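You operate a simulated robot arm through the tools that you are given. There is no shell and no other tool. Be economical: measure what you need, move in short steps, check, and stop when the job is done.

You are at the controls of a simulated robot arm. One attempt, no reset.

Task
Lock the orange tag in the red cabinet's top drawer; put the box it names in the OUT tray. Set down upright: what you pick out.

Only the result counts: the job must be done as asked and must still hold three seconds after the hand-in. Knocking over, shifting, dropping, spilling or breaking anything else fails it.

Robot
A 6-joint arm with a two-finger parallel gripper on a trunk, on a base that drives. Base frame: it is fixed to the floor where the robot stands at the start and does not move with it; the origin is under the middle of the robot, x ahead of it, y to its left, z up. Lengths are in m, angles in degrees, forces in N, time in s.
With the tool pointing down near the work surface it reaches from about 0.4 to 0.9 m from the robot's upright axis, wherever it stands. Its first joint turns from -115.0 to 115.0 degrees. Places, roughly: blue box [1, -0.75, 1]; cabinet key [0.6, -0.3, 0.8]; inside of the out tray [0.6, 1, 0.9]; inside of the top cabinet drawer [0.7, 0.1, 0.8]; orange number tag [0.5, 1.25, 1]; purple number tag [0.5, 1.25, 1]; top cabinet drawer [0.6, 0.1, 0.8]. Payload 3.43 kg.
The TCP is the grasp point between the finger pads, 0.034 m short of the fingertips. In the tool frame z runs along the fingers and y along their closing line. The gripper opens to 0.128 m. The fingers are 0.024 m wide and 0.012 m thick; the gripper's body (0.048 by 0.13 m) begins 0.096 m behind the TCP.
Orientation is that of the tool frame in the base frame, as a unit quaternion [x, y, z, w]. With the fingers straight down and closing along the base's y, the tool's x points along the base's -x, its y along +y and its z along -z.

Tools
- The arm moves only by the tool step_arm. Its argument "steps" is one flat list of numbers, 7 for each row, row after row: the shift along the tool's x, y, z in m, then the turn, a rotation vector about the tool's x, y, z in degrees, then the opening, from 0 (shut) to 1 (fully open). In form: [dx, dy, dz, rx, ry, rz, jaw, dx, dy, dz, rx, ry, rz, jaw, ...]. A call has 1 to 10 rows; each row shifts and turns the commanded pose from where the row before left it, along the tool's axes as they then stand. Rows are played at 5 a second. More than 0.05 m and 8.6 degrees between two rows, or a gripper value outside its range, and nothing of the call is played. Where a pose cannot be reached the arm comes as near as it can. A force on the tool above 50 N (or 10 N above the force at the start of the call, whichever is more), or a blocked arm, ends the call early, and 0.2 s more pass. The fingers move at their own pace (about 0.108 m/s each) and stop on an object; they squeeze with about 43 N. The grip force told is the motor's: it shows also when the fingers shut on nothing. Time passes only in rows, and 0.2 s behind the last, so rows that do not move let the fingers close. It gives the time, the measured TCP pose, the force on the tool (base axes), the opening and the grip force at its end, in the units of the frame above (readings bear some noise), with the torque about the TCP (base axes, N m) and any sound that the robot's microphone picked up.
- Cameras (640 x 400 px; columns grow to the right, rows downward): "scene" is now at [0.0406, 0.2229, 1.242]; the picture's right is [0.22, -0.98, 0.00], its down [-0.66, -0.15, -0.74] and it looks along [0.72, 0.16, -0.67] (base axes); focal length 214 px, centre (320, 200). "wrist" rides on the gripper at [0.076, -0.011, -0.16] in the tool frame; the picture's right is [0.15, 0.99, 0.00], its down [-0.88, 0.13, -0.46] and it looks along [-0.45, 0.07, 0.89] (tool axes); focal length 234 px, centre (320, 200). There is no depth. A picture from a camera that has moved, and an enlarged one, comes with that camera's place and axes in the base frame and with its lens. The place of the scene camera against the robot may be out by one fixed shift of up to 0.012 m in any direction.
- grab_frame(camera): a new picture of that camera. No time passes.
- move_column(by): slides the trunk up (or, below 0, down) by that many m; the arm and the scene camera ride with it, the base frame stays. It gives what a move gives, with no picture.
- base_move(legs): drives the robot by 1 to 6 legs, each [ahead, turn to the left] in m and degrees, along the robot's own axes; the way and the turn of a leg run together, so that a leg with both is an arc; at most 1.5 m and 180 degrees a leg. The arm and the cameras ride along, it lands a little off, and it stops where it bumps. It gives what a move gives.
- turn_head(pan, tilt): turns the head with the scene camera to pan (to the left, within 103 degrees either way) and tilt (down, from -29 to 69), counted from straight ahead of the robot. It gives what a move gives.
- close_up(camera, box): a new picture of the part [left, top, right, bottom] of that camera's present view, enlarged. No time passes.
- job_done(): hands the job in; it is judged then, once.

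Work in short steps. Places have to be worked out from the pictures, the camera data and where the tool is seen: move nearer, look again, correct. Check each grasp and each placing, and mend what went wrong. You have 120 turns and 98 pictures in all, those below and enlarged ones among them. Open the gripper and draw the arm clear of the work before you hand the job in, unless the task says otherwise; then end with one line.

The tools are called after "Request:" as a command line: name --argument value ..., lists and objects as JSON in quotes. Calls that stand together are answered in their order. step_arm: Moves the arm, as the interface text tells. Its arguments: {"type":"object","properties":{"steps":{"type":"array","items":{"type":"number"}}},"required":["steps"]} The other tools are called the same way: move_column (by) slides the trunk up or down; base_move (legs) drives the base; turn_head (pan, tilt) turns the head that bears the scene camera; grab_frame (camera) takes a picture; close_up (camera, box) takes an enlarged picture of a part of a camera's view; job_done () hands the job in.

At the start:

```text
t: 0.0
eef_pos: [0.4349, -0.0466, 1.1695]
tcp_rot: [-0.001, 1.0, 0.0, 0.0]
force: [0.0, -0.7, -0.5]
moment: [0.02, 0.0, 0.01]
gripper_width: 0.128
grip_force: 0.1
trunk travel left (down, up): [-0.525, 0.265]
robot x, y, heading: [-0.0008, -0.0007, -0.1]
head pan, tilt: [12.8, 42.3]
```

scene: 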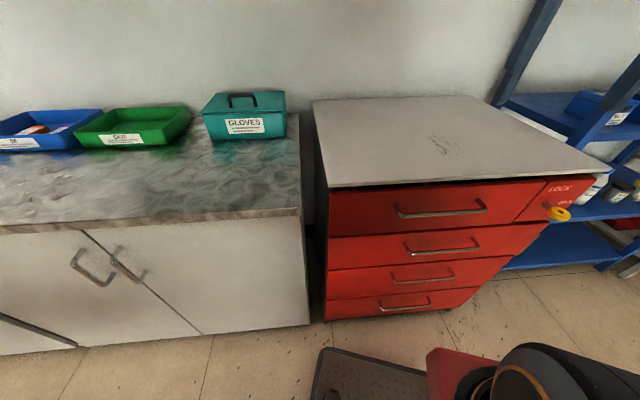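
wrist: 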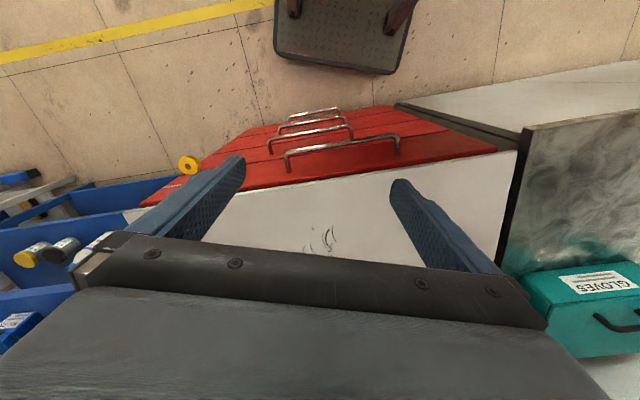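

I'll look closer at the trays, the lock and the shelf from here first.

Request:
close_up --camera "scene" --box '[0, 90, 120, 165]'

Request:
close_up --camera "scene" --box '[320, 160, 640, 330]'

Request:
turn_head --pan -40 --tilt 25

Request:
grab_frame --camera "scene"

```text
5.33 times, centred on (60, 128) of scene
camera zoom: at [0.0406, 0.2229, 1.242], right [0.22, -0.98, 0.0], down [-0.66, -0.15, -0.74], along [0.72, 0.16, -0.67], focal length 1144 px, centre (1707, 587)
```

zoom: 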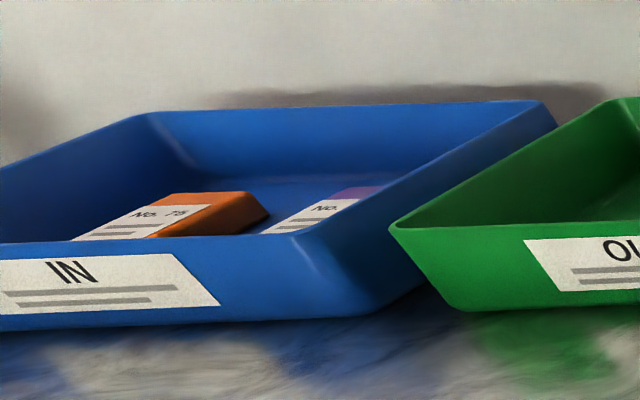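

```text
2.00 times, centred on (480, 245) of scene
camera zoom: at [0.0406, 0.2229, 1.242], right [0.22, -0.98, 0.0], down [-0.66, -0.15, -0.74], along [0.72, 0.16, -0.67], focal length 429 px, centre (0, 110)
```

zoom: 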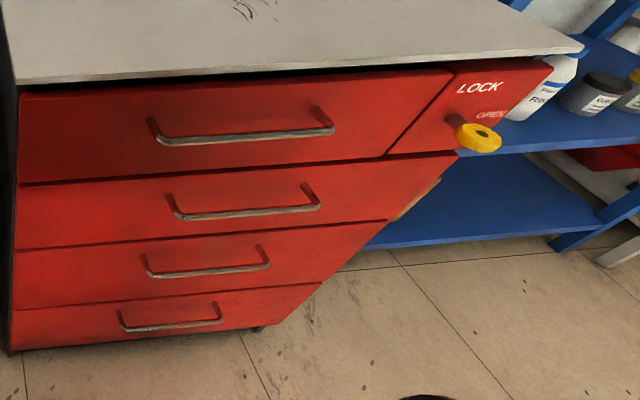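

```text
t: 1.2
eef_pos: [0.4349, -0.0455, 1.1694]
tcp_rot: [-0.001, 1.0, 0.0, 0.0]
force: [0.6, -0.7, 0.5]
moment: [0.01, 0.0, -0.01]
gripper_width: 0.1281
grip_force: 0.0
trunk travel left (down, up): [-0.525, 0.265]
robot x, y, heading: [-0.0006, 0.0005, 0.1]
head pan, tilt: [-40.0, 25.0]
```

```text
93 pictures are left
camera scene: at [0.0299, 0.1453, 1.2686], right [-0.64, -0.77, 0.0], down [-0.32, 0.27, -0.91], along [0.69, -0.58, -0.42], focal length 214 px, centre (320, 200)
```

scene: 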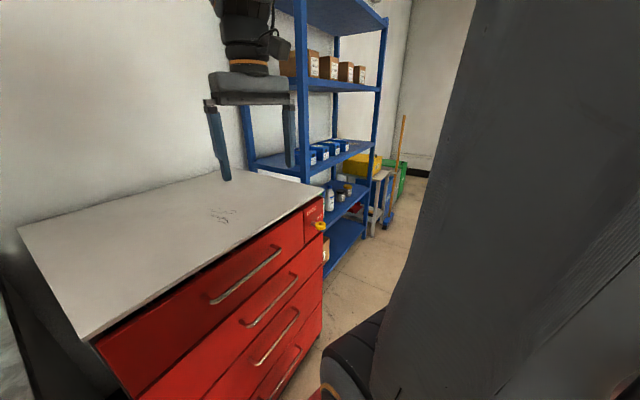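

Boxes stand on the shelf at two levels; I zoom on them and on the tag.

Request:
close_up --camera "scene" --box '[290, 130, 370, 180]'

Request:
close_up --camera "scene" --box '[290, 45, 370, 95]'

Request:
turn_head --pan 55 --tilt 20

Request:
grab_frame --camera "scene"

```text
8.00 times, centred on (330, 155) of scene
camera zoom: at [0.0299, 0.1453, 1.2686], right [-0.64, -0.77, 0.0], down [-0.32, 0.27, -0.91], along [0.69, -0.58, -0.42], focal length 1716 px, centre (240, 560)
```

zoom: 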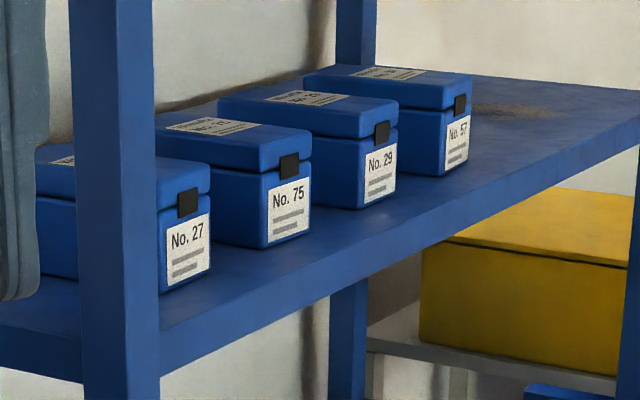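

```text
8.00 times, centred on (330, 70) of scene
camera zoom: at [0.0299, 0.1453, 1.2686], right [-0.64, -0.77, 0.0], down [-0.32, 0.27, -0.91], along [0.69, -0.58, -0.42], focal length 1716 px, centre (240, 1240)
```

zoom: 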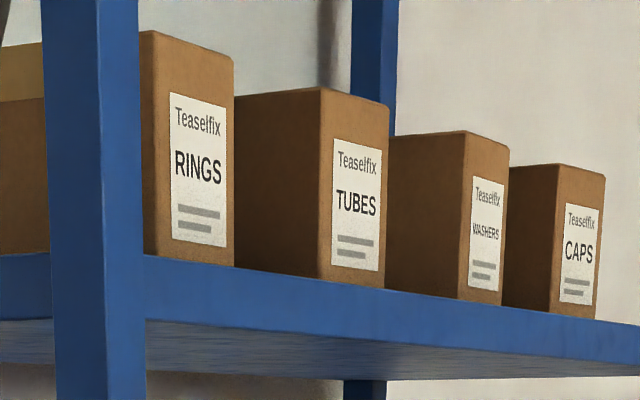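

```text
t: 2.9
eef_pos: [0.4348, -0.0463, 1.1698]
tcp_rot: [0.0, 1.0, -0.001, 0.0]
force: [-0.1, 0.1, 0.0]
moment: [0.0, 0.0, 0.0]
gripper_width: 0.1278
grip_force: 0.0
trunk travel left (down, up): [-0.525, 0.265]
robot x, y, heading: [0.0003, -0.0016, 0.1]
head pan, tilt: [55.0, 20.0]
```

```text
90 pictures are left
camera scene: at [0.0127, 0.2807, 1.2767], right [0.82, -0.57, 0.0], down [-0.2, -0.28, -0.94], along [0.54, 0.77, -0.34], focal length 214 px, centre (320, 200)
```

scene: 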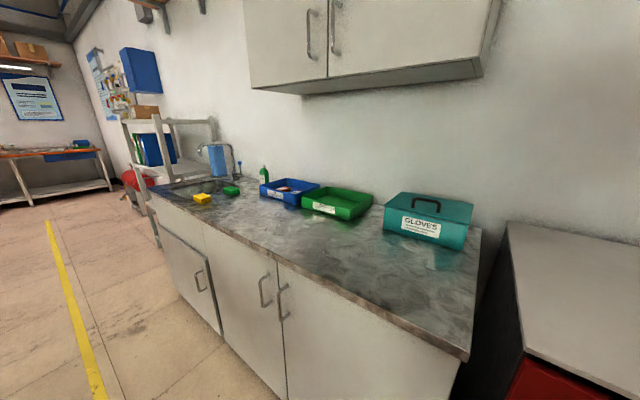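

Request:
close_up --camera "scene" --box '[250, 170, 330, 220]'

```text
8.00 times, centred on (290, 195) of scene
camera zoom: at [0.0127, 0.2807, 1.2767], right [0.82, -0.57, 0.0], down [-0.2, -0.28, -0.94], along [0.54, 0.77, -0.34], focal length 1716 px, centre (560, 240)
```

zoom: 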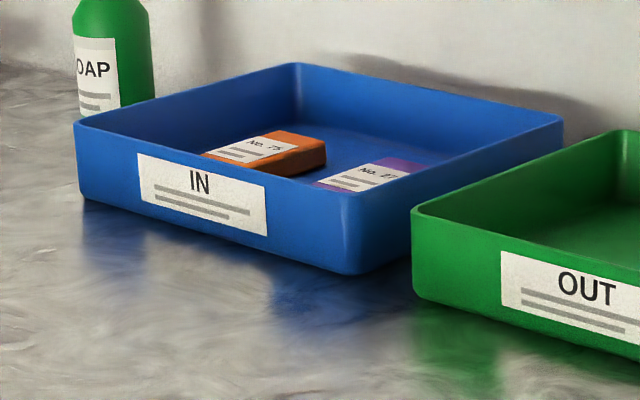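

The orange tag reads 75, so the box is the blue No. 75, second along the shelf. Now I look at the lock and the drawer face.

Request:
turn_head --pan -15 --tilt 45

Request:
grab_frame --camera "scene"

```text
t: 4.3
eef_pos: [0.4357, -0.0472, 1.1701]
tcp_rot: [0.0, 1.0, -0.001, 0.001]
force: [0.3, -0.7, -0.4]
moment: [-0.01, 0.0, -0.02]
gripper_width: 0.128
grip_force: 0.1
trunk travel left (down, up): [-0.525, 0.265]
robot x, y, heading: [0.001, -0.0012, 0.1]
head pan, tilt: [-15.0, 45.0]
```

```text
88 pictures are left
camera scene: at [0.0379, 0.1834, 1.2381], right [-0.26, -0.97, 0.0], down [-0.68, 0.18, -0.71], along [0.68, -0.18, -0.71], focal length 214 px, centre (320, 200)
```

scene: 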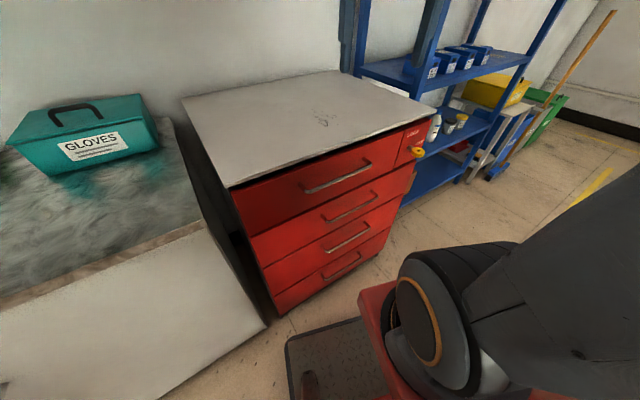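

Request:
close_up --camera "scene" --box '[384, 120, 448, 160]'

Request:
close_up --camera "scene" --box '[220, 100, 440, 240]'

```text
10.00 times, centred on (416, 140) of scene
camera zoom: at [0.0379, 0.1834, 1.2381], right [-0.26, -0.97, 0.0], down [-0.68, 0.18, -0.71], along [0.68, -0.18, -0.71], focal length 2145 px, centre (-640, 800)
```

zoom: 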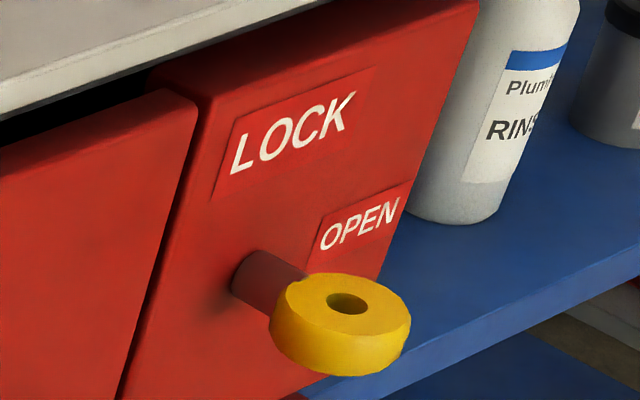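

```text
2.86 times, centred on (330, 170) of scene
camera zoom: at [0.0379, 0.1834, 1.2381], right [-0.26, -0.97, 0.0], down [-0.68, 0.18, -0.71], along [0.68, -0.18, -0.71], focal length 613 px, centre (291, 286)
```

zoom: 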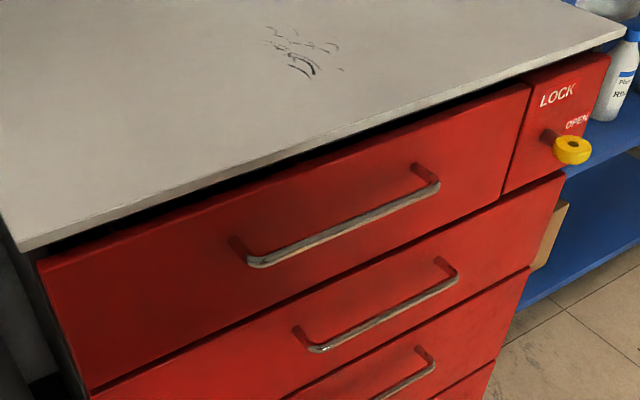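

Orange tag = 75. The key's bow lies flat toward OPEN, so the drawer should be unlocked. From triangulation, the top handle runs from about (0.434, 0.11) to (0.50, -0.10) at z≈0.87, so the furniture is yawed about 18°. I'll check the free floor around before driving.

Request:
turn_head --pan 103 --tilt 35

Request:
grab_frame --camera "scene"

Request:
turn_head --pan -100 --tilt 35

Request:
grab_frame --camera "scene"

```text
t: 6.3
eef_pos: [0.4346, -0.0457, 1.1704]
tcp_rot: [0.0, 1.0, 0.0, 0.0]
force: [-0.2, 0.1, -0.2]
moment: [-0.01, 0.02, 0.01]
gripper_width: 0.1282
grip_force: 0.1
trunk travel left (down, up): [-0.525, 0.265]
robot x, y, heading: [-0.0028, -0.0016, -0.0]
head pan, tilt: [103.0, 35.0]
```

```text
85 pictures are left
camera scene: at [-0.0605, 0.2902, 1.2529], right [0.97, 0.22, 0.0], down [0.13, -0.56, -0.82], along [-0.18, 0.8, -0.57], focal length 214 px, centre (320, 200)
```

scene: 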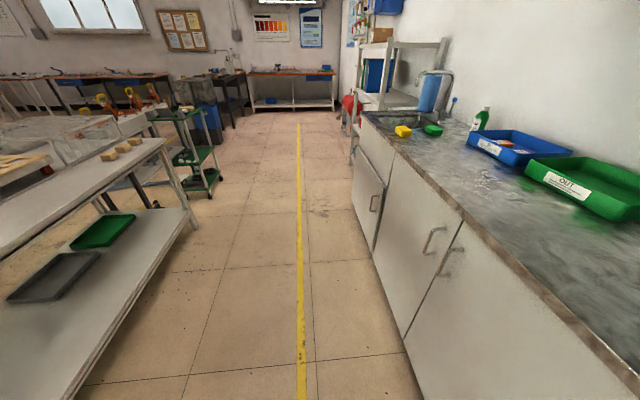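

```text
t: 9.3
eef_pos: [0.4349, -0.0455, 1.1702]
tcp_rot: [0.0, 1.0, 0.0, -0.001]
force: [0.3, 0.4, 0.0]
moment: [0.03, 0.0, 0.0]
gripper_width: 0.1277
grip_force: 0.1
trunk travel left (down, up): [-0.525, 0.265]
robot x, y, heading: [-0.0041, -0.0043, -0.1]
head pan, tilt: [-100.0, 35.0]
```

```text
84 pictures are left
camera scene: at [-0.056, 0.1177, 1.2529], right [-0.98, 0.17, 0.0], down [0.1, 0.56, -0.82], along [-0.14, -0.81, -0.57], focal length 214 px, centre (320, 200)
```

scene: 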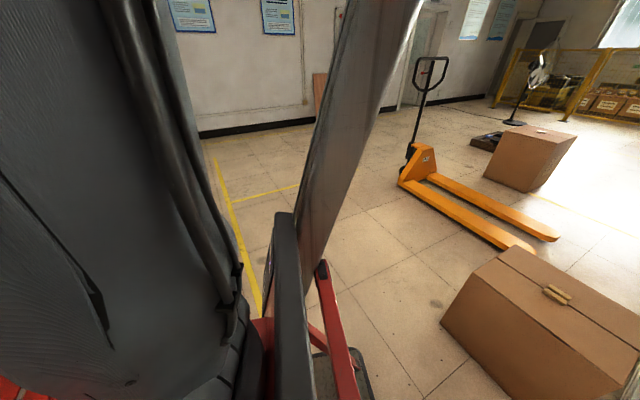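

The aisle is clear to about 0.9 m behind. I square up to the furniture (turn left 18°) and back 0.3 m so the handle is in comfortable reach, then look again.

Request:
base_move --legs '[[-0.1, 0], [0, 18], [-0.2, 0]]'

Request:
turn_head --pan -12 --tilt 30

Request:
grab_frame --camera "scene"

Request:
grab_frame --camera "wrist"

```text
t: 12.6
eef_pos: [0.1333, 0.0294, 1.1708]
tcp_rot: [-0.158, 0.987, 0.0, 0.0]
force: [-0.1, 0.3, 0.3]
moment: [0.01, -0.03, 0.01]
gripper_width: 0.1281
grip_force: 0.1
trunk travel left (down, up): [-0.525, 0.265]
robot x, y, heading: [-0.2975, -0.0616, 18.0]
head pan, tilt: [-100.0, 35.0]
```

```text
t: 14.3
eef_pos: [0.1319, 0.0284, 1.1705]
tcp_rot: [-0.158, 0.987, 0.001, 0.001]
force: [-0.1, -0.3, -0.5]
moment: [0.0, 0.02, -0.03]
gripper_width: 0.1283
grip_force: 0.1
trunk travel left (down, up): [-0.525, 0.265]
robot x, y, heading: [-0.2985, -0.0607, 18.2]
head pan, tilt: [-12.0, 30.0]
```

```text
83 pictures are left
camera scene: at [-0.3047, 0.1281, 1.2607], right [0.11, -0.99, 0.0], down [-0.5, -0.05, -0.87], along [0.86, 0.09, -0.5], focal length 214 px, centre (320, 200)
```

scene: 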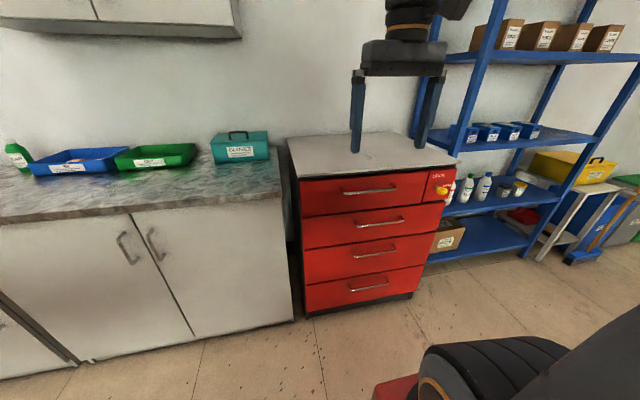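

```text
82 pictures are left
camera wrist: at [0.064, -0.0062, 1.3303], right [-0.45, 0.89, 0.0], down [0.8, 0.4, 0.46], along [0.41, 0.2, -0.89], focal length 234 px, centre (320, 200)
```

wrist: 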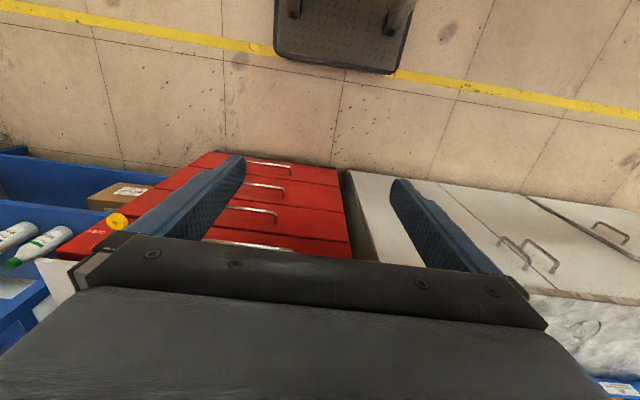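

Square on now. I zoom on the top drawer and key for a precise fix.

Request:
close_up --camera "scene" --box '[280, 120, 480, 245]'

```text
3.20 times, centred on (380, 182) of scene
camera zoom: at [-0.3047, 0.1281, 1.2607], right [0.11, -0.99, 0.0], down [-0.5, -0.05, -0.87], along [0.86, 0.09, -0.5], focal length 686 px, centre (128, 256)
```

zoom: 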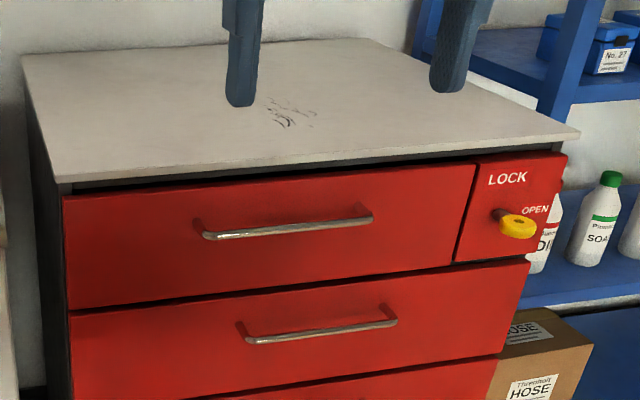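

Handle centre solved near (0.464, 0.010, 0.867), yaw ≈17.5°. I move the TCP above it at the present height, then turn the tool 90° so that it closes along the pull direction.

Request:
step_arm --steps '[-0.0443, -0.0173, 0, 0, 0, 0, 0.5, -0.0443, -0.0173, 0, 0, 0, 0, 0.5, -0.0443, -0.0173, 0, 0, 0, 0, 0.24, -0.0443, -0.0173, 0, 0, 0, 0, 0.24, -0.0443, -0.0173, 0, 0, 0, 0, 0.24, -0.0443, -0.0173, 0, 0, 0, 0, 0.24, -0.0443, -0.0173, 0, 0, 0, 0, 0.24]'

Request:
step_arm --steps '[0, 0, 0.02, 0, 0, 8.5, 0.24, 0, 0, 0.02, 0, 0, 8.5, 0.24, 0, 0, 0.02, 0, 0, 8.5, 0.24, 0, 0, 0.02, 0, 0, 8.5, 0.24, 0, 0, 0.02, 0, 0, 8.5, 0.24, 0, 0, 0.01, 0, 0, 8.5, 0.24, 0, 0, 0.01, 0, 0, 8.5, 0.24, 0, 0, 0.01, 0, 0, 8.5, 0.24, 0, 0, 0.01, 0, 0, 8.5, 0.24, 0, 0, 0, 0, 0, 8.5, 0.24]'

Request:
grab_frame --camera "wrist"

Request:
close_up --camera "scene" --box '[280, 60, 480, 245]'

```text
t: 15.9
eef_pos: [0.4654, 0.0099, 1.1718]
tcp_rot: [-0.159, 0.987, 0.0, 0.001]
force: [-1.4, -0.5, 1.1]
moment: [-0.02, -0.09, 0.0]
gripper_width: 0.0306
grip_force: 0.0
trunk travel left (down, up): [-0.525, 0.265]
robot x, y, heading: [-0.2948, -0.0654, 18.4]
head pan, tilt: [-12.0, 30.0]
```

```text
t: 18.1
eef_pos: [0.4639, 0.0104, 1.0295]
tcp_rot: [0.552, 0.834, 0.0, 0.0]
force: [-0.8, 0.7, -0.2]
moment: [-0.03, 0.02, 0.0]
gripper_width: 0.0308
grip_force: 0.1
trunk travel left (down, up): [-0.525, 0.265]
robot x, y, heading: [-0.2978, -0.0619, 18.4]
head pan, tilt: [-12.0, 30.0]
```

```text
80 pictures are left
camera wrist: at [0.4243, 0.075, 1.1899], right [0.85, 0.52, 0.0], down [0.46, -0.76, 0.46], along [0.24, -0.39, -0.89], focal length 234 px, centre (320, 200)
```

wrist: 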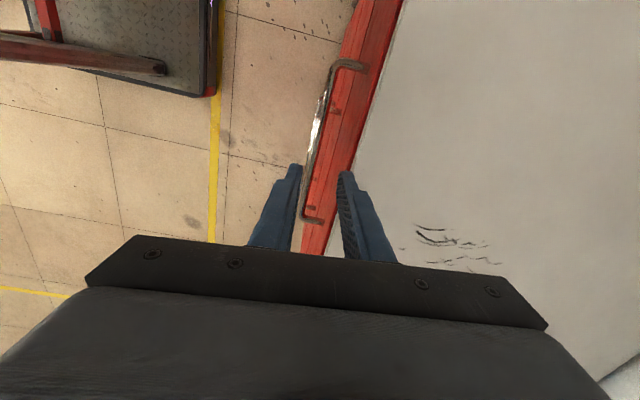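

```text
2.16 times, centred on (380, 152) of scene
camera zoom: at [-0.3047, 0.1282, 1.2607], right [0.11, -0.99, 0.0], down [-0.5, -0.05, -0.87], along [0.86, 0.09, -0.5], focal length 464 px, centre (190, 303)
```

zoom: 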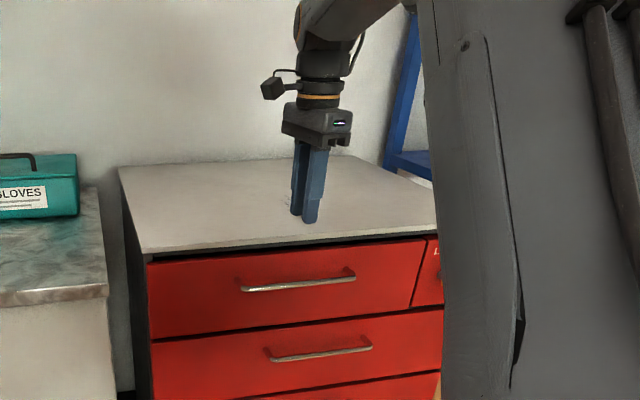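

The handle lies beneath the fingers, nearly aligned. I add the missing ~5.5° of turn, descend to z≈0.94 and look again to centre over the bar.

Request:
step_arm --steps '[0, 0, 0.03, 0, 0, 5.5, 0.24, 0, 0, 0.03, 0, 0, 0, 0.24, 0, 0, 0.03, 0, 0, 0, 0.24]'

Request:
close_up --camera "wrist" --box '[220, 40, 460, 240]'

Request:
close_up --camera "scene" --box '[320, 100, 440, 220]'

```text
t: 18.9
eef_pos: [0.4649, 0.0096, 0.9404]
tcp_rot: [0.591, 0.807, 0.0, -0.001]
force: [-0.7, 0.0, -0.2]
moment: [0.01, 0.01, -0.02]
gripper_width: 0.0307
grip_force: 0.1
trunk travel left (down, up): [-0.525, 0.265]
robot x, y, heading: [-0.2967, -0.0659, 18.1]
head pan, tilt: [-12.0, 30.0]
```

```text
2.00 times, centred on (340, 140) of wrist
camera zoom: at [0.431, 0.0783, 1.1002], right [0.9, 0.44, 0.0], down [0.39, -0.8, 0.46], along [0.2, -0.41, -0.89], focal length 468 px, centre (280, 320)
```

zoom: 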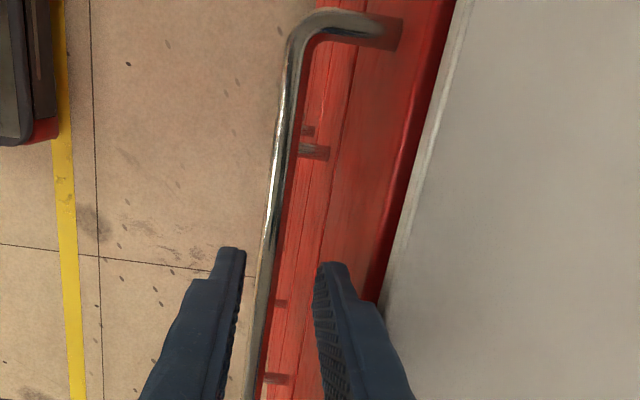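

```text
3.33 times, centred on (380, 160) of scene
camera zoom: at [-0.3049, 0.1282, 1.2607], right [0.11, -0.99, 0.0], down [-0.5, -0.05, -0.87], along [0.86, 0.09, -0.5], focal length 715 px, centre (120, 333)
```

zoom: 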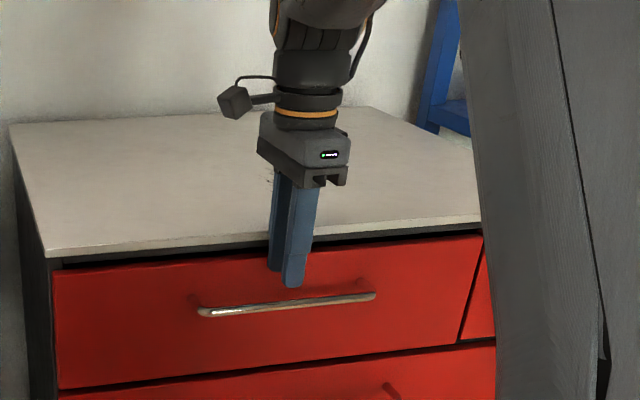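

The bar sits about 4 mm outward of the TCP; gap to the face is ≈0.037, enough for the inner finger. I shift out 4 mm, descend 0.068 and close.

Request:
step_arm --steps '[0, -0.004, 0.02, 0, 0, 0, 0.24, 0, 0, 0.024, 0, 0, 0, 0.24, 0, 0, 0.024, 0, 0, 0, 0.24, 0, 0, 0, 0, 0, 0, 0.24]'

Request:
close_up --camera "wrist" --box '[220, 40, 460, 240]'

```text
t: 19.9
eef_pos: [0.4608, 0.0079, 0.8736]
tcp_rot: [0.59, 0.808, -0.001, 0.0]
force: [-1.1, 0.3, 0.3]
moment: [0.03, 0.01, -0.02]
gripper_width: 0.0307
grip_force: 0.0
trunk travel left (down, up): [-0.525, 0.265]
robot x, y, heading: [-0.2933, -0.0653, 18.2]
head pan, tilt: [-12.0, 30.0]
```

```text
2.00 times, centred on (340, 140) of wrist
camera zoom: at [0.4281, 0.0773, 1.0328], right [0.9, 0.44, 0.0], down [0.39, -0.8, 0.46], along [0.2, -0.41, -0.89], focal length 468 px, centre (280, 320)
```

zoom: 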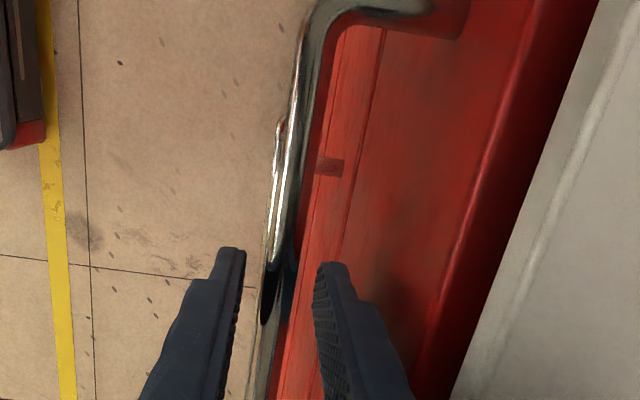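

The bar is between the fingers; I close on it.

Request:
step_arm --steps '[0, 0, 0, 0, 0, 0, 0, 0, 0, 0, 0, 0, 0, 0, 0, 0, 0, 0, 0, 0, 0]'

```text
t: 20.7
eef_pos: [0.4598, 0.0091, 0.8729]
tcp_rot: [0.591, 0.807, -0.001, 0.0]
force: [-18.7, -4.3, -1.6]
moment: [0.0, 0.03, 0.56]
gripper_width: 0.0117
grip_force: 44.7
trunk travel left (down, up): [-0.525, 0.265]
robot x, y, heading: [-0.2963, -0.0652, 18.0]
head pan, tilt: [-12.0, 30.0]
```

Gripped (0.0117 wide). I pull outward along the tool's -y, a bit slowly, and check.

Request:
step_arm --steps '[0, -0.01, 0, 0, 0, 0, 0, 0, -0.015, 0, 0, 0, 0, 0, 0, -0.015, 0, 0, 0, 0, 0, 0, -0.02, 0, 0, 0, 0, 0]'

```text
t: 21.7
eef_pos: [0.4046, -0.0108, 0.873]
tcp_rot: [0.59, 0.807, -0.001, 0.0]
force: [3.1, -16.5, -5.1]
moment: [-0.33, 0.04, 0.55]
gripper_width: 0.0117
grip_force: 45.0
trunk travel left (down, up): [-0.525, 0.265]
robot x, y, heading: [-0.2948, -0.0619, 18.4]
head pan, tilt: [-12.0, 30.0]
```

It slides freely; a side force suggests the track is yawed ~2° more, so I bias the pull slightly.

Request:
step_arm --steps '[-0.001, -0.025, 0, 0, 0, 0, 0, -0.001, -0.025, 0, 0, 0, 0, 0, -0.001, -0.025, 0, 0, 0, 0, 0, -0.001, -0.025, 0, 0, 0, 0, 0, -0.001, -0.025, 0, 0, 0, 0, 0, -0.001, -0.025, 0, 0, 0, 0, 0, -0.001, -0.025, 0, 0, 0, 0, 0]'

Request:
grab_frame --camera "scene"

```text
t: 23.3
eef_pos: [0.2359, -0.0695, 0.8701]
tcp_rot: [0.591, 0.807, -0.001, -0.001]
force: [-13.6, 33.3, 7.6]
moment: [0.24, 0.14, 0.89]
gripper_width: 0.0121
grip_force: 45.2
trunk travel left (down, up): [-0.525, 0.265]
robot x, y, heading: [-0.2959, -0.0637, 18.2]
head pan, tilt: [-12.0, 30.0]
```

```text
75 pictures are left
camera scene: at [-0.3055, 0.1296, 1.2605], right [0.11, -0.99, 0.0], down [-0.5, -0.05, -0.87], along [0.86, 0.09, -0.5], focal length 214 px, centre (320, 200)
```

scene: 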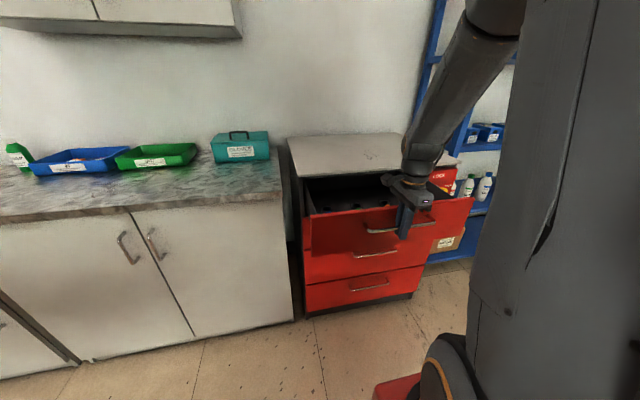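

Drawer is open about 0.235 m. I release the bar and rise straight up.

Request:
step_arm --steps '[0, 0, 0, 0, 0, 0, 0.24, 0, 0, 0, 0, 0, 0, 0.24, 0, 0, -0.03, 0, 0, 0, 0.24, 0, 0, -0.04, 0, 0, 0, 0.24, 0, 0, -0.05, 0, 0, 0, 0.24, 0, 0, -0.05, 0, 0, 0, 0.24, 0, 0, -0.05, 0, 0, 0, 0.24, 0, 0, -0.05, 0, 0, 0, 0.24]'

Request:
grab_frame --camera "wrist"

```text
t: 25.1
eef_pos: [0.2418, -0.0665, 1.1431]
tcp_rot: [0.59, 0.807, -0.001, 0.0]
force: [0.1, 0.0, -0.7]
moment: [0.02, 0.06, 0.02]
gripper_width: 0.0309
grip_force: 0.1
trunk travel left (down, up): [-0.525, 0.265]
robot x, y, heading: [-0.2957, -0.0642, 18.0]
head pan, tilt: [-12.0, 30.0]
```

```text
74 pictures are left
camera wrist: at [0.2079, 0.0018, 1.3039], right [0.9, 0.44, 0.0], down [0.39, -0.8, 0.46], along [0.2, -0.41, -0.89], focal length 234 px, centre (320, 200)
```

wrist: 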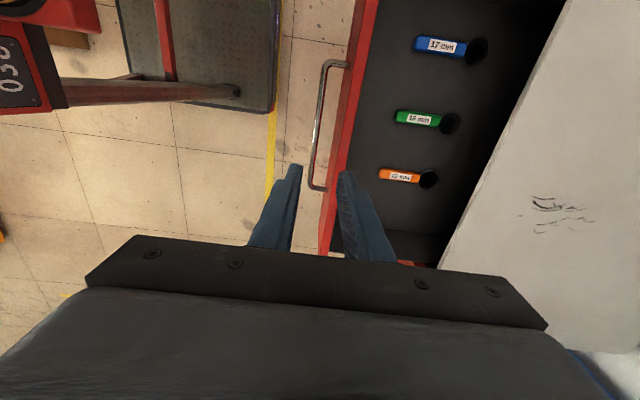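

The drawer holds socket tools; I zoom to map the free floor in it for later.

Request:
close_up --camera "wrist" --box '[300, 0, 580, 270]'

```text
1.48 times, centred on (440, 135) of wrist
camera zoom: at [0.2079, 0.0018, 1.3039], right [0.9, 0.44, 0.0], down [0.39, -0.8, 0.46], along [0.2, -0.41, -0.89], focal length 347 px, centre (142, 296)
```

zoom: 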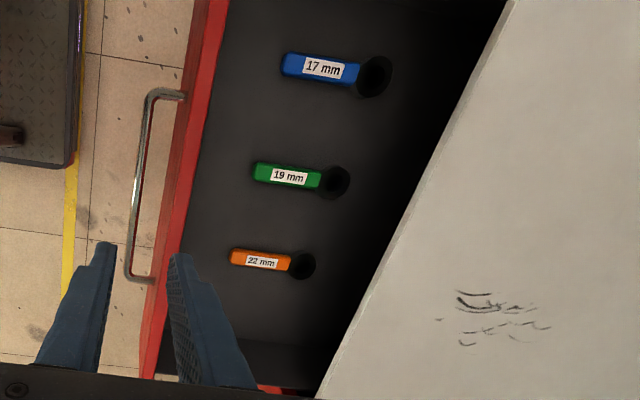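

Free floor between the green and orange tools is around (0.38, -0.05). Now I retract the arm a little and drive diagonally along the counter toward the IN tray, staying angled so that the base corner keeps clear of the counter.

Request:
step_arm --steps '[0, -0.03, -0.02, 0, 0, 0, 0.24, 0, -0.03, -0.02, 0, 0, 0, 0.24, 0, -0.03, 0, 0, 0, 0, 0.24]'

Request:
base_move --legs '[[0, 68], [1.04, 0]]'

Request:
turn_head --pan -60 --tilt 40

Request:
grab_frame --camera "scene"

```text
t: 25.9
eef_pos: [0.1553, -0.0955, 1.1827]
tcp_rot: [0.59, 0.807, -0.001, 0.0]
force: [0.1, 0.4, 0.0]
moment: [-0.04, 0.11, 0.0]
gripper_width: 0.0307
grip_force: 0.1
trunk travel left (down, up): [-0.525, 0.265]
robot x, y, heading: [-0.2926, -0.0641, 18.1]
head pan, tilt: [-12.0, 30.0]
```

```text
t: 34.2
eef_pos: [-0.0741, 1.3814, 1.1839]
tcp_rot: [0.021, 1.0, 0.0, 0.0]
force: [-0.1, -0.3, 0.1]
moment: [-0.04, -0.04, 0.0]
gripper_width: 0.0308
grip_force: 0.1
trunk travel left (down, up): [-0.525, 0.265]
robot x, y, heading: [-0.2585, 0.969, 87.9]
head pan, tilt: [-12.0, 30.0]
```

```text
t: 35.4
eef_pos: [-0.0744, 1.3808, 1.183]
tcp_rot: [0.02, 1.0, 0.0, 0.0]
force: [0.4, -0.8, 0.0]
moment: [0.0, 0.0, -0.01]
gripper_width: 0.0306
grip_force: 0.1
trunk travel left (down, up): [-0.525, 0.265]
robot x, y, heading: [-0.2577, 0.9722, 88.1]
head pan, tilt: [-60.0, 40.0]
```

```text
72 pictures are left
camera scene: at [-0.3808, 0.9846, 1.2454], right [0.47, -0.88, 0.0], down [-0.57, -0.3, -0.77], along [0.68, 0.36, -0.64], focal length 214 px, centre (320, 200)
```

scene: 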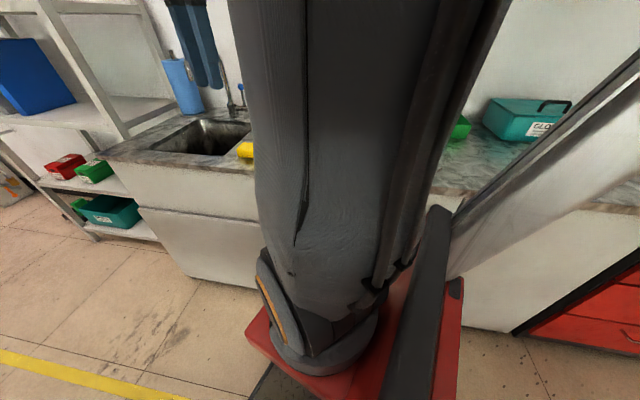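

The robot stands well; the arm blocks the scene view, so I use the wrist camera: bring the TCP toward the IN tray at z≈1.18 and look.

Request:
step_arm --steps '[-0.046, -0.01, 0, 0, 0, 0, 0.5, -0.046, -0.01, 0, 0, 0, 0, 0.6, -0.046, -0.01, 0, 0, 0, 0, 0.7, -0.046, -0.01, 0, 0, 0, 0, 0.7, -0.046, -0.01, 0, 0, 0, 0, 0.7, -0.046, -0.01, 0, 0, 0, 0, 0.7, -0.046, -0.01, 0, 0, 0, 0, 0.7, -0.046, -0.01, 0, 0, 0, 0, 0.7, -0.046, -0.01, 0, 0, 0, 0, 0.7, -0.046, -0.01, 0, 0, 0, 0, 0.7]'

Request:
grab_frame --camera "wrist"

```text
t: 37.8
eef_pos: [0.3461, 1.2627, 1.1974]
tcp_rot: [0.01, 1.0, 0.002, 0.002]
force: [-1.0, -0.3, 0.6]
moment: [0.08, -0.11, 0.02]
gripper_width: 0.0897
grip_force: 0.0
trunk travel left (down, up): [-0.525, 0.265]
robot x, y, heading: [-0.2616, 0.9698, 89.2]
head pan, tilt: [-60.0, 40.0]
stopped in row 10: the arm was blocked; the commanded pose is now the measured one
```

```text
71 pictures are left
camera wrist: at [0.2688, 1.2524, 1.357], right [-0.13, 0.99, 0.0], down [0.88, 0.11, 0.46], along [0.46, 0.06, -0.89], focal length 234 px, centre (320, 200)
```

wrist: 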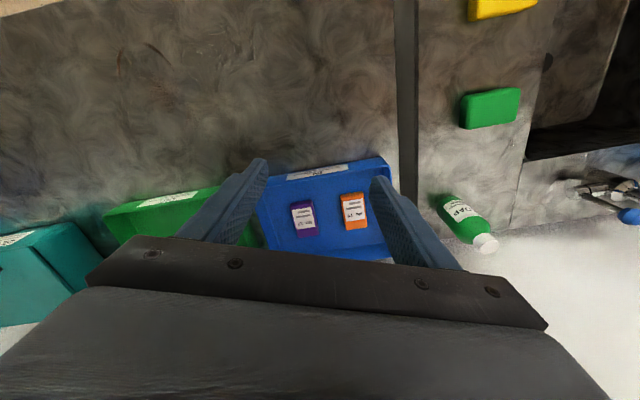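

The stop with a slight base twist suggests the upper wrist touched the overhead cupboard (bottom ≈1.37–1.4). I back off 4 cm and lower the trunk by 0.1 before going on.

Request:
step_arm --steps '[0.03, 0, 0, 0, 0, 0, 0.7, 0.03, 0, 0, 0, 0, 0, 0.7]'

Request:
turn_head --pan -35 --tilt -5

Request:
grab_frame --camera "scene"

```text
t: 38.1
eef_pos: [0.3114, 1.2603, 1.171]
tcp_rot: [0.004, 0.998, -0.01, -0.065]
force: [-2.7, -0.3, 1.0]
moment: [0.05, -0.17, -0.01]
gripper_width: 0.0899
grip_force: 0.0
trunk travel left (down, up): [-0.525, 0.265]
robot x, y, heading: [-0.2631, 0.9856, 92.7]
head pan, tilt: [-60.0, 40.0]
stopped in row 1: the arm was blocked; the commanded pose is now the measured one
```

```text
t: 39.2
eef_pos: [0.3121, 1.2611, 1.1715]
tcp_rot: [0.014, 0.998, -0.006, -0.064]
force: [-0.4, -0.4, 0.2]
moment: [0.02, -0.01, 0.0]
gripper_width: 0.0896
grip_force: 0.0
trunk travel left (down, up): [-0.525, 0.265]
robot x, y, heading: [-0.2638, 1.0032, 95.5]
head pan, tilt: [-35.0, -5.0]
```

```text
70 pictures are left
camera scene: at [-0.5332, 1.0179, 1.3114], right [0.87, -0.49, 0.08], down [0.13, 0.09, -0.99], along [0.48, 0.87, 0.14], focal length 214 px, centre (320, 200)
```

scene: 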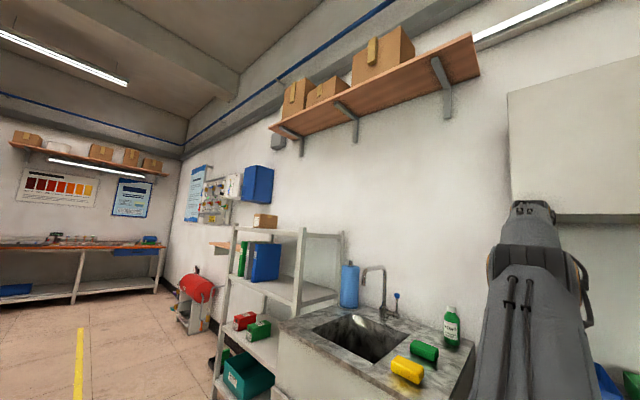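

The robot itself is leaning: the elbow seems to be bearing on the overhead cupboard. I lower the trunk 0.08 to relieve it (fingertips stay above the tray rim) and read the state.

Request:
move_column --by -0.08

Request:
grab_frame --camera "scene"

Request:
grab_frame --camera "wrist"

```text
t: 39.6
eef_pos: [0.3564, 1.2806, 1.1004]
tcp_rot: [0.013, 0.995, -0.006, -0.097]
force: [-6.5, 3.9, 7.8]
moment: [-0.39, -0.94, 0.09]
gripper_width: 0.0897
grip_force: 0.0
trunk travel left (down, up): [-0.522, 0.268]
robot x, y, heading: [-0.2665, 1.0207, 99.1]
head pan, tilt: [-35.0, -5.0]
stopped: the arm was blocked; the commanded pose is now the measured one
```

```text
69 pictures are left
camera scene: at [-0.504, 1.0289, 1.3117], right [0.9, -0.44, 0.06], down [0.11, 0.09, -0.99], along [0.43, 0.9, 0.13], focal length 214 px, centre (320, 200)
```

scene: 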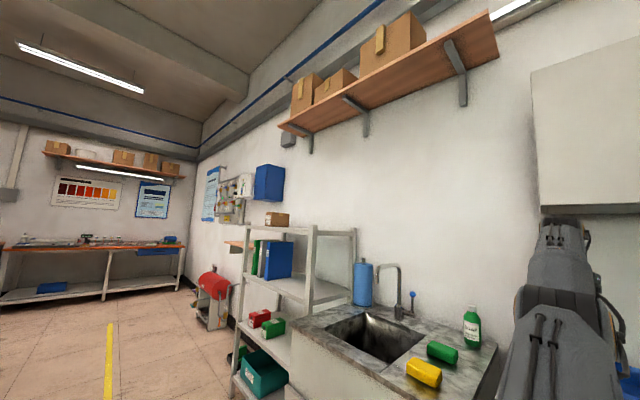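

```text
68 pictures are left
camera wrist: at [0.3125, 1.2718, 1.2722], right [-0.12, 0.99, 0.01], down [0.95, 0.11, 0.28], along [0.27, 0.05, -0.96], focal length 234 px, centre (320, 200)
```

wrist: 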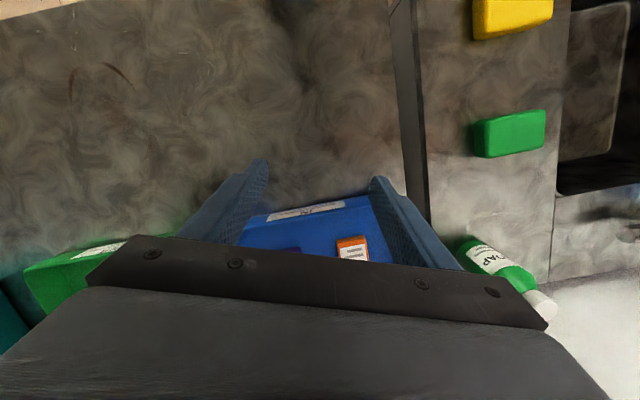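

The trunk stayed put and the tool leans; I need to see what touches. I look at the arm/cupboard and at the base.

Request:
turn_head --pan -70 --tilt 0

Request:
grab_frame --camera "scene"

Request:
turn_head --pan -50 --tilt 60

Request:
grab_frame --camera "scene"

```text
t: 40.6
eef_pos: [0.4378, 1.2711, 1.0862]
tcp_rot: [0.015, 0.993, -0.013, -0.118]
force: [1.7, -0.1, -1.8]
moment: [-0.02, 0.21, -0.02]
gripper_width: 0.0895
grip_force: 0.0
trunk travel left (down, up): [-0.522, 0.268]
robot x, y, heading: [-0.2637, 0.9998, 95.7]
head pan, tilt: [-70.0, 0.0]
```

```text
67 pictures are left
camera scene: at [-0.3443, 0.9936, 1.312], right [0.43, -0.9, -0.01], down [-0.02, 0.0, -1.0], along [0.9, 0.43, -0.02], focal length 214 px, centre (320, 200)
```

scene: 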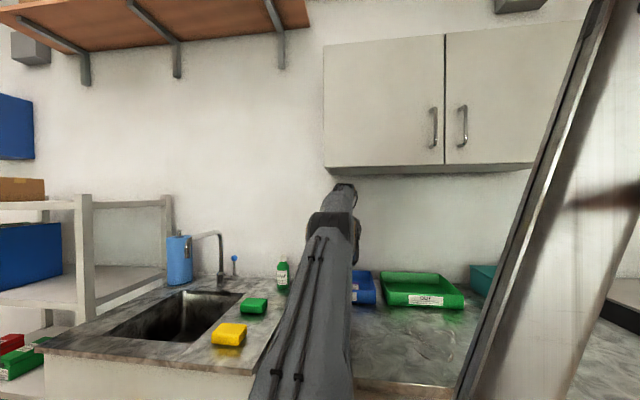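

```text
t: 41.9
eef_pos: [0.4176, 1.2739, 1.0982]
tcp_rot: [0.014, 0.994, -0.011, -0.107]
force: [1.1, 0.6, 0.3]
moment: [-0.01, 0.07, -0.03]
gripper_width: 0.0895
grip_force: 0.0
trunk travel left (down, up): [-0.522, 0.268]
robot x, y, heading: [-0.2638, 1.0017, 95.6]
head pan, tilt: [-50.0, 60.0]
```

```text
66 pictures are left
camera scene: at [-0.4041, 1.0043, 1.2168], right [0.71, -0.7, 0.0], down [-0.61, -0.62, -0.5], along [0.35, 0.36, -0.87], focal length 214 px, centre (320, 200)
```

scene: 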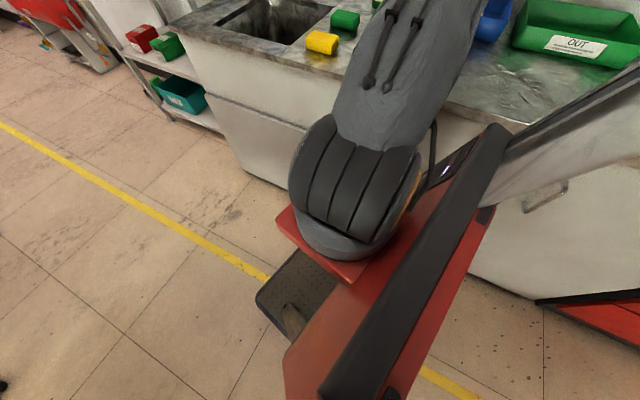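

Robot is upright again; the elbow sits just under the cupboard's lower edge. Tag top works out near (0.507, 1.356, 0.92). I lower the trunk 0.05 to bring the elbow away, fingertips still above the rim.

Request:
move_column --by -0.05

Request:
step_arm --steps '[0, 0, 0, 0, 0, 0, 0.7, 0, 0, 0, 0, 0, 0, 0.7, 0, 0, 0, 0, 0, 0, 0.7]'

```text
t: 42.8
eef_pos: [0.4165, 1.2736, 1.0475]
tcp_rot: [0.014, 0.994, -0.011, -0.106]
force: [0.1, 0.8, 0.1]
moment: [0.01, 0.0, 0.0]
gripper_width: 0.0897
grip_force: 0.1
trunk travel left (down, up): [-0.472, 0.318]
robot x, y, heading: [-0.2638, 1.0035, 95.3]
head pan, tilt: [-50.0, 60.0]
```

```text
t: 43.6
eef_pos: [0.4167, 1.2749, 1.0471]
tcp_rot: [0.013, 0.994, -0.012, -0.107]
force: [-0.2, 0.8, 0.6]
moment: [-0.01, 0.04, -0.02]
gripper_width: 0.0896
grip_force: 0.1
trunk travel left (down, up): [-0.472, 0.318]
robot x, y, heading: [-0.2665, 1.0083, 95.5]
head pan, tilt: [-50.0, 60.0]
```

Free and steady. I straighten the tool (about -12° about its y) and look through the wrist camera.

Request:
step_arm --steps '[0, 0, 0, 0, -6.1, 0, 0.7, 0, 0, 0, 0, -6.1, 0, 0.7]'

Request:
grab_frame --camera "wrist"

```text
t: 44.2
eef_pos: [0.418, 1.2739, 1.0455]
tcp_rot: [0.012, 1.0, -0.012, 0.0]
force: [0.7, 0.6, -0.5]
moment: [-0.01, 0.06, -0.02]
gripper_width: 0.0896
grip_force: 0.0
trunk travel left (down, up): [-0.472, 0.318]
robot x, y, heading: [-0.2618, 1.0052, 95.3]
head pan, tilt: [-50.0, 60.0]
```

```text
65 pictures are left
camera wrist: at [0.3411, 1.2688, 1.206], right [-0.12, 0.99, -0.02], down [0.88, 0.12, 0.45], along [0.45, 0.03, -0.89], focal length 234 px, centre (320, 200)
```

wrist: 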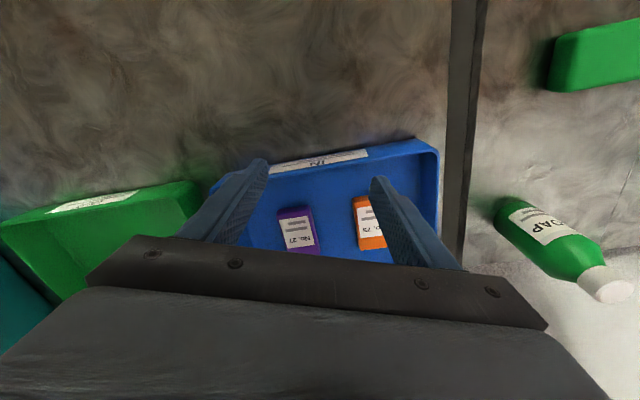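

Both tags are in view in good order. Zoom for the tag's outline.

Request:
close_up --camera "wrist" --box '[200, 125, 460, 275]'

```text
2.46 times, centred on (330, 200) of wrist
camera zoom: at [0.3411, 1.2688, 1.206], right [-0.12, 0.99, -0.02], down [0.88, 0.12, 0.45], along [0.45, 0.03, -0.89], focal length 576 px, centre (295, 200)
```

zoom: 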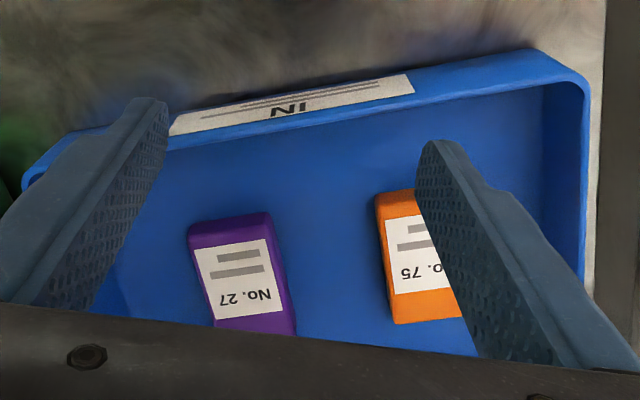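

Tag: top ≈0.081×0.043, centre ≈(0.520, 1.359), long axis along the wall normal. I rotate -18° to align, then move over it at this height, watching for blocks.

Request:
step_arm --steps '[0, 0, 0, 0, 0, -6.1, 0.7, 0, 0, 0, 0, 0, -6.1, 0.7, 0, 0, 0, 0, 0, -6.1, 0.7, -0.02, 0.0125, 0, 0, 0, 0, 0.6, -0.02, 0.0125, 0, 0, 0, 0, 0.55, -0.02, 0.0125, 0.005, 0, 0, 0, 0.55]'

Request:
grab_frame --camera "wrist"

```text
t: 45.6
eef_pos: [0.4609, 1.3276, 1.0404]
tcp_rot: [-0.146, 0.989, -0.012, -0.003]
force: [-0.7, 0.0, 2.1]
moment: [0.1, -0.12, 0.01]
gripper_width: 0.0704
grip_force: 0.1
trunk travel left (down, up): [-0.472, 0.318]
robot x, y, heading: [-0.2653, 1.006, 95.6]
head pan, tilt: [-50.0, 60.0]
```

```text
63 pictures are left
camera wrist: at [0.3929, 1.2986, 1.2016], right [-0.43, 0.9, -0.02], down [0.81, 0.39, 0.45], along [0.41, 0.17, -0.9], focal length 234 px, centre (320, 200)
```

wrist: 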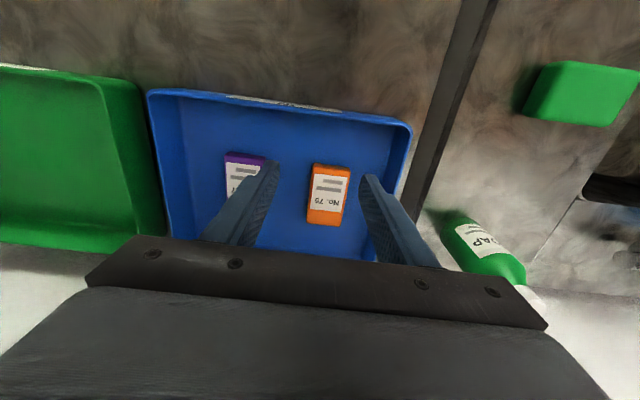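

Tag centre comes out at tool (-0.058, 0.019) with a few degrees of misalignment; I correct turn and small roll, move over it, and lower to z≈0.985.

Request:
step_arm --steps '[0, 0, 0, -1.4, 0, 0, 0.55, 0, 0, 0, 0, 0, -4, 0.55, -0.02, 0.005, 0, 0, 0, 0, 0.55, -0.02, 0.005, 0.01, 0, 0, 0, 0.55, -0.019, 0.005, 0.015, 0, 0, 0, 0.55, 0, 0, 0.025, 0, 0, 0, 0.55, 0, 0, 0, 0, 0, 0, 0.55]'

Request:
grab_frame --camera "wrist"

```text
t: 47.2
eef_pos: [0.4694, 1.346, 0.9783]
tcp_rot: [-0.181, 0.983, 0.0, -0.004]
force: [0.9, 0.5, -0.1]
moment: [-0.01, 0.0, 0.0]
gripper_width: 0.0704
grip_force: 0.2
out of reach, approached as far as the arm can: row 3, 4, 5
trunk travel left (down, up): [-0.472, 0.318]
robot x, y, heading: [-0.2661, 1.0036, 95.5]
head pan, tilt: [-50.0, 60.0]
```

```text
62 pictures are left
camera wrist: at [0.4042, 1.308, 1.1397], right [-0.49, 0.87, 0.0], down [0.78, 0.44, 0.45], along [0.39, 0.22, -0.89], focal length 234 px, centre (320, 200)
```

wrist: 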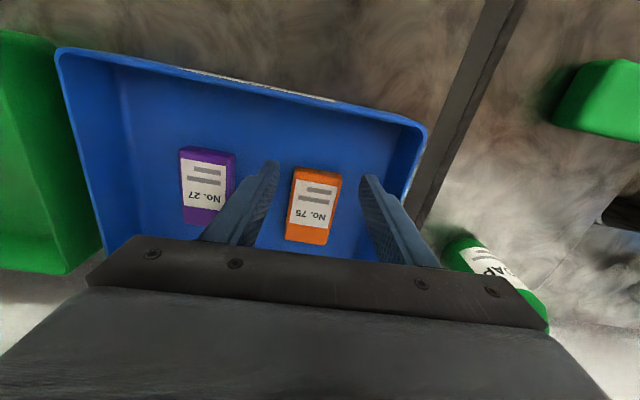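

The arm is at its reach limit (0.81 m), 4 cm short in the forward direction but laterally aligned. I pitch the fingers 18° forward, which brings the wrist back, and then advance.

Request:
step_arm --steps '[0, 0, -0.005, 0, -6, 0, 0.55, 0, 0, 0, 0, -6, 0, 0.55, 0, 0, 0, 0, -6, 0, 0.55, -0.0195, 0, 0.0063, 0, 0, 0, 0.55, -0.0195, 0, 0.0063, 0, 0, 0, 0.55, 0, 0, 0, 0, 0, 0, 0.55]'

Request:
grab_frame --camera "wrist"

```text
t: 48.6
eef_pos: [0.5061, 1.3597, 0.9824]
tcp_rot: [-0.179, 0.972, 0.029, 0.15]
force: [-0.2, 0.6, 0.5]
moment: [0.02, -0.01, 0.0]
gripper_width: 0.0704
grip_force: 0.0
trunk travel left (down, up): [-0.472, 0.318]
robot x, y, heading: [-0.2635, 1.0045, 95.6]
head pan, tilt: [-50.0, 60.0]
```

```text
61 pictures are left
camera wrist: at [0.398, 1.3057, 1.113], right [-0.48, 0.87, -0.04], down [0.61, 0.37, 0.7], along [0.63, 0.31, -0.71], focal length 234 px, centre (320, 200)
```

wrist: 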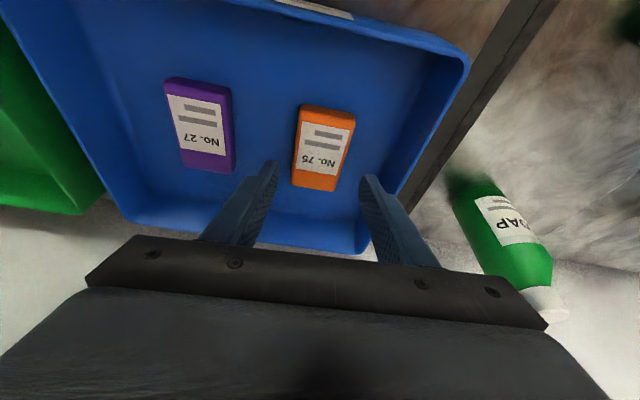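

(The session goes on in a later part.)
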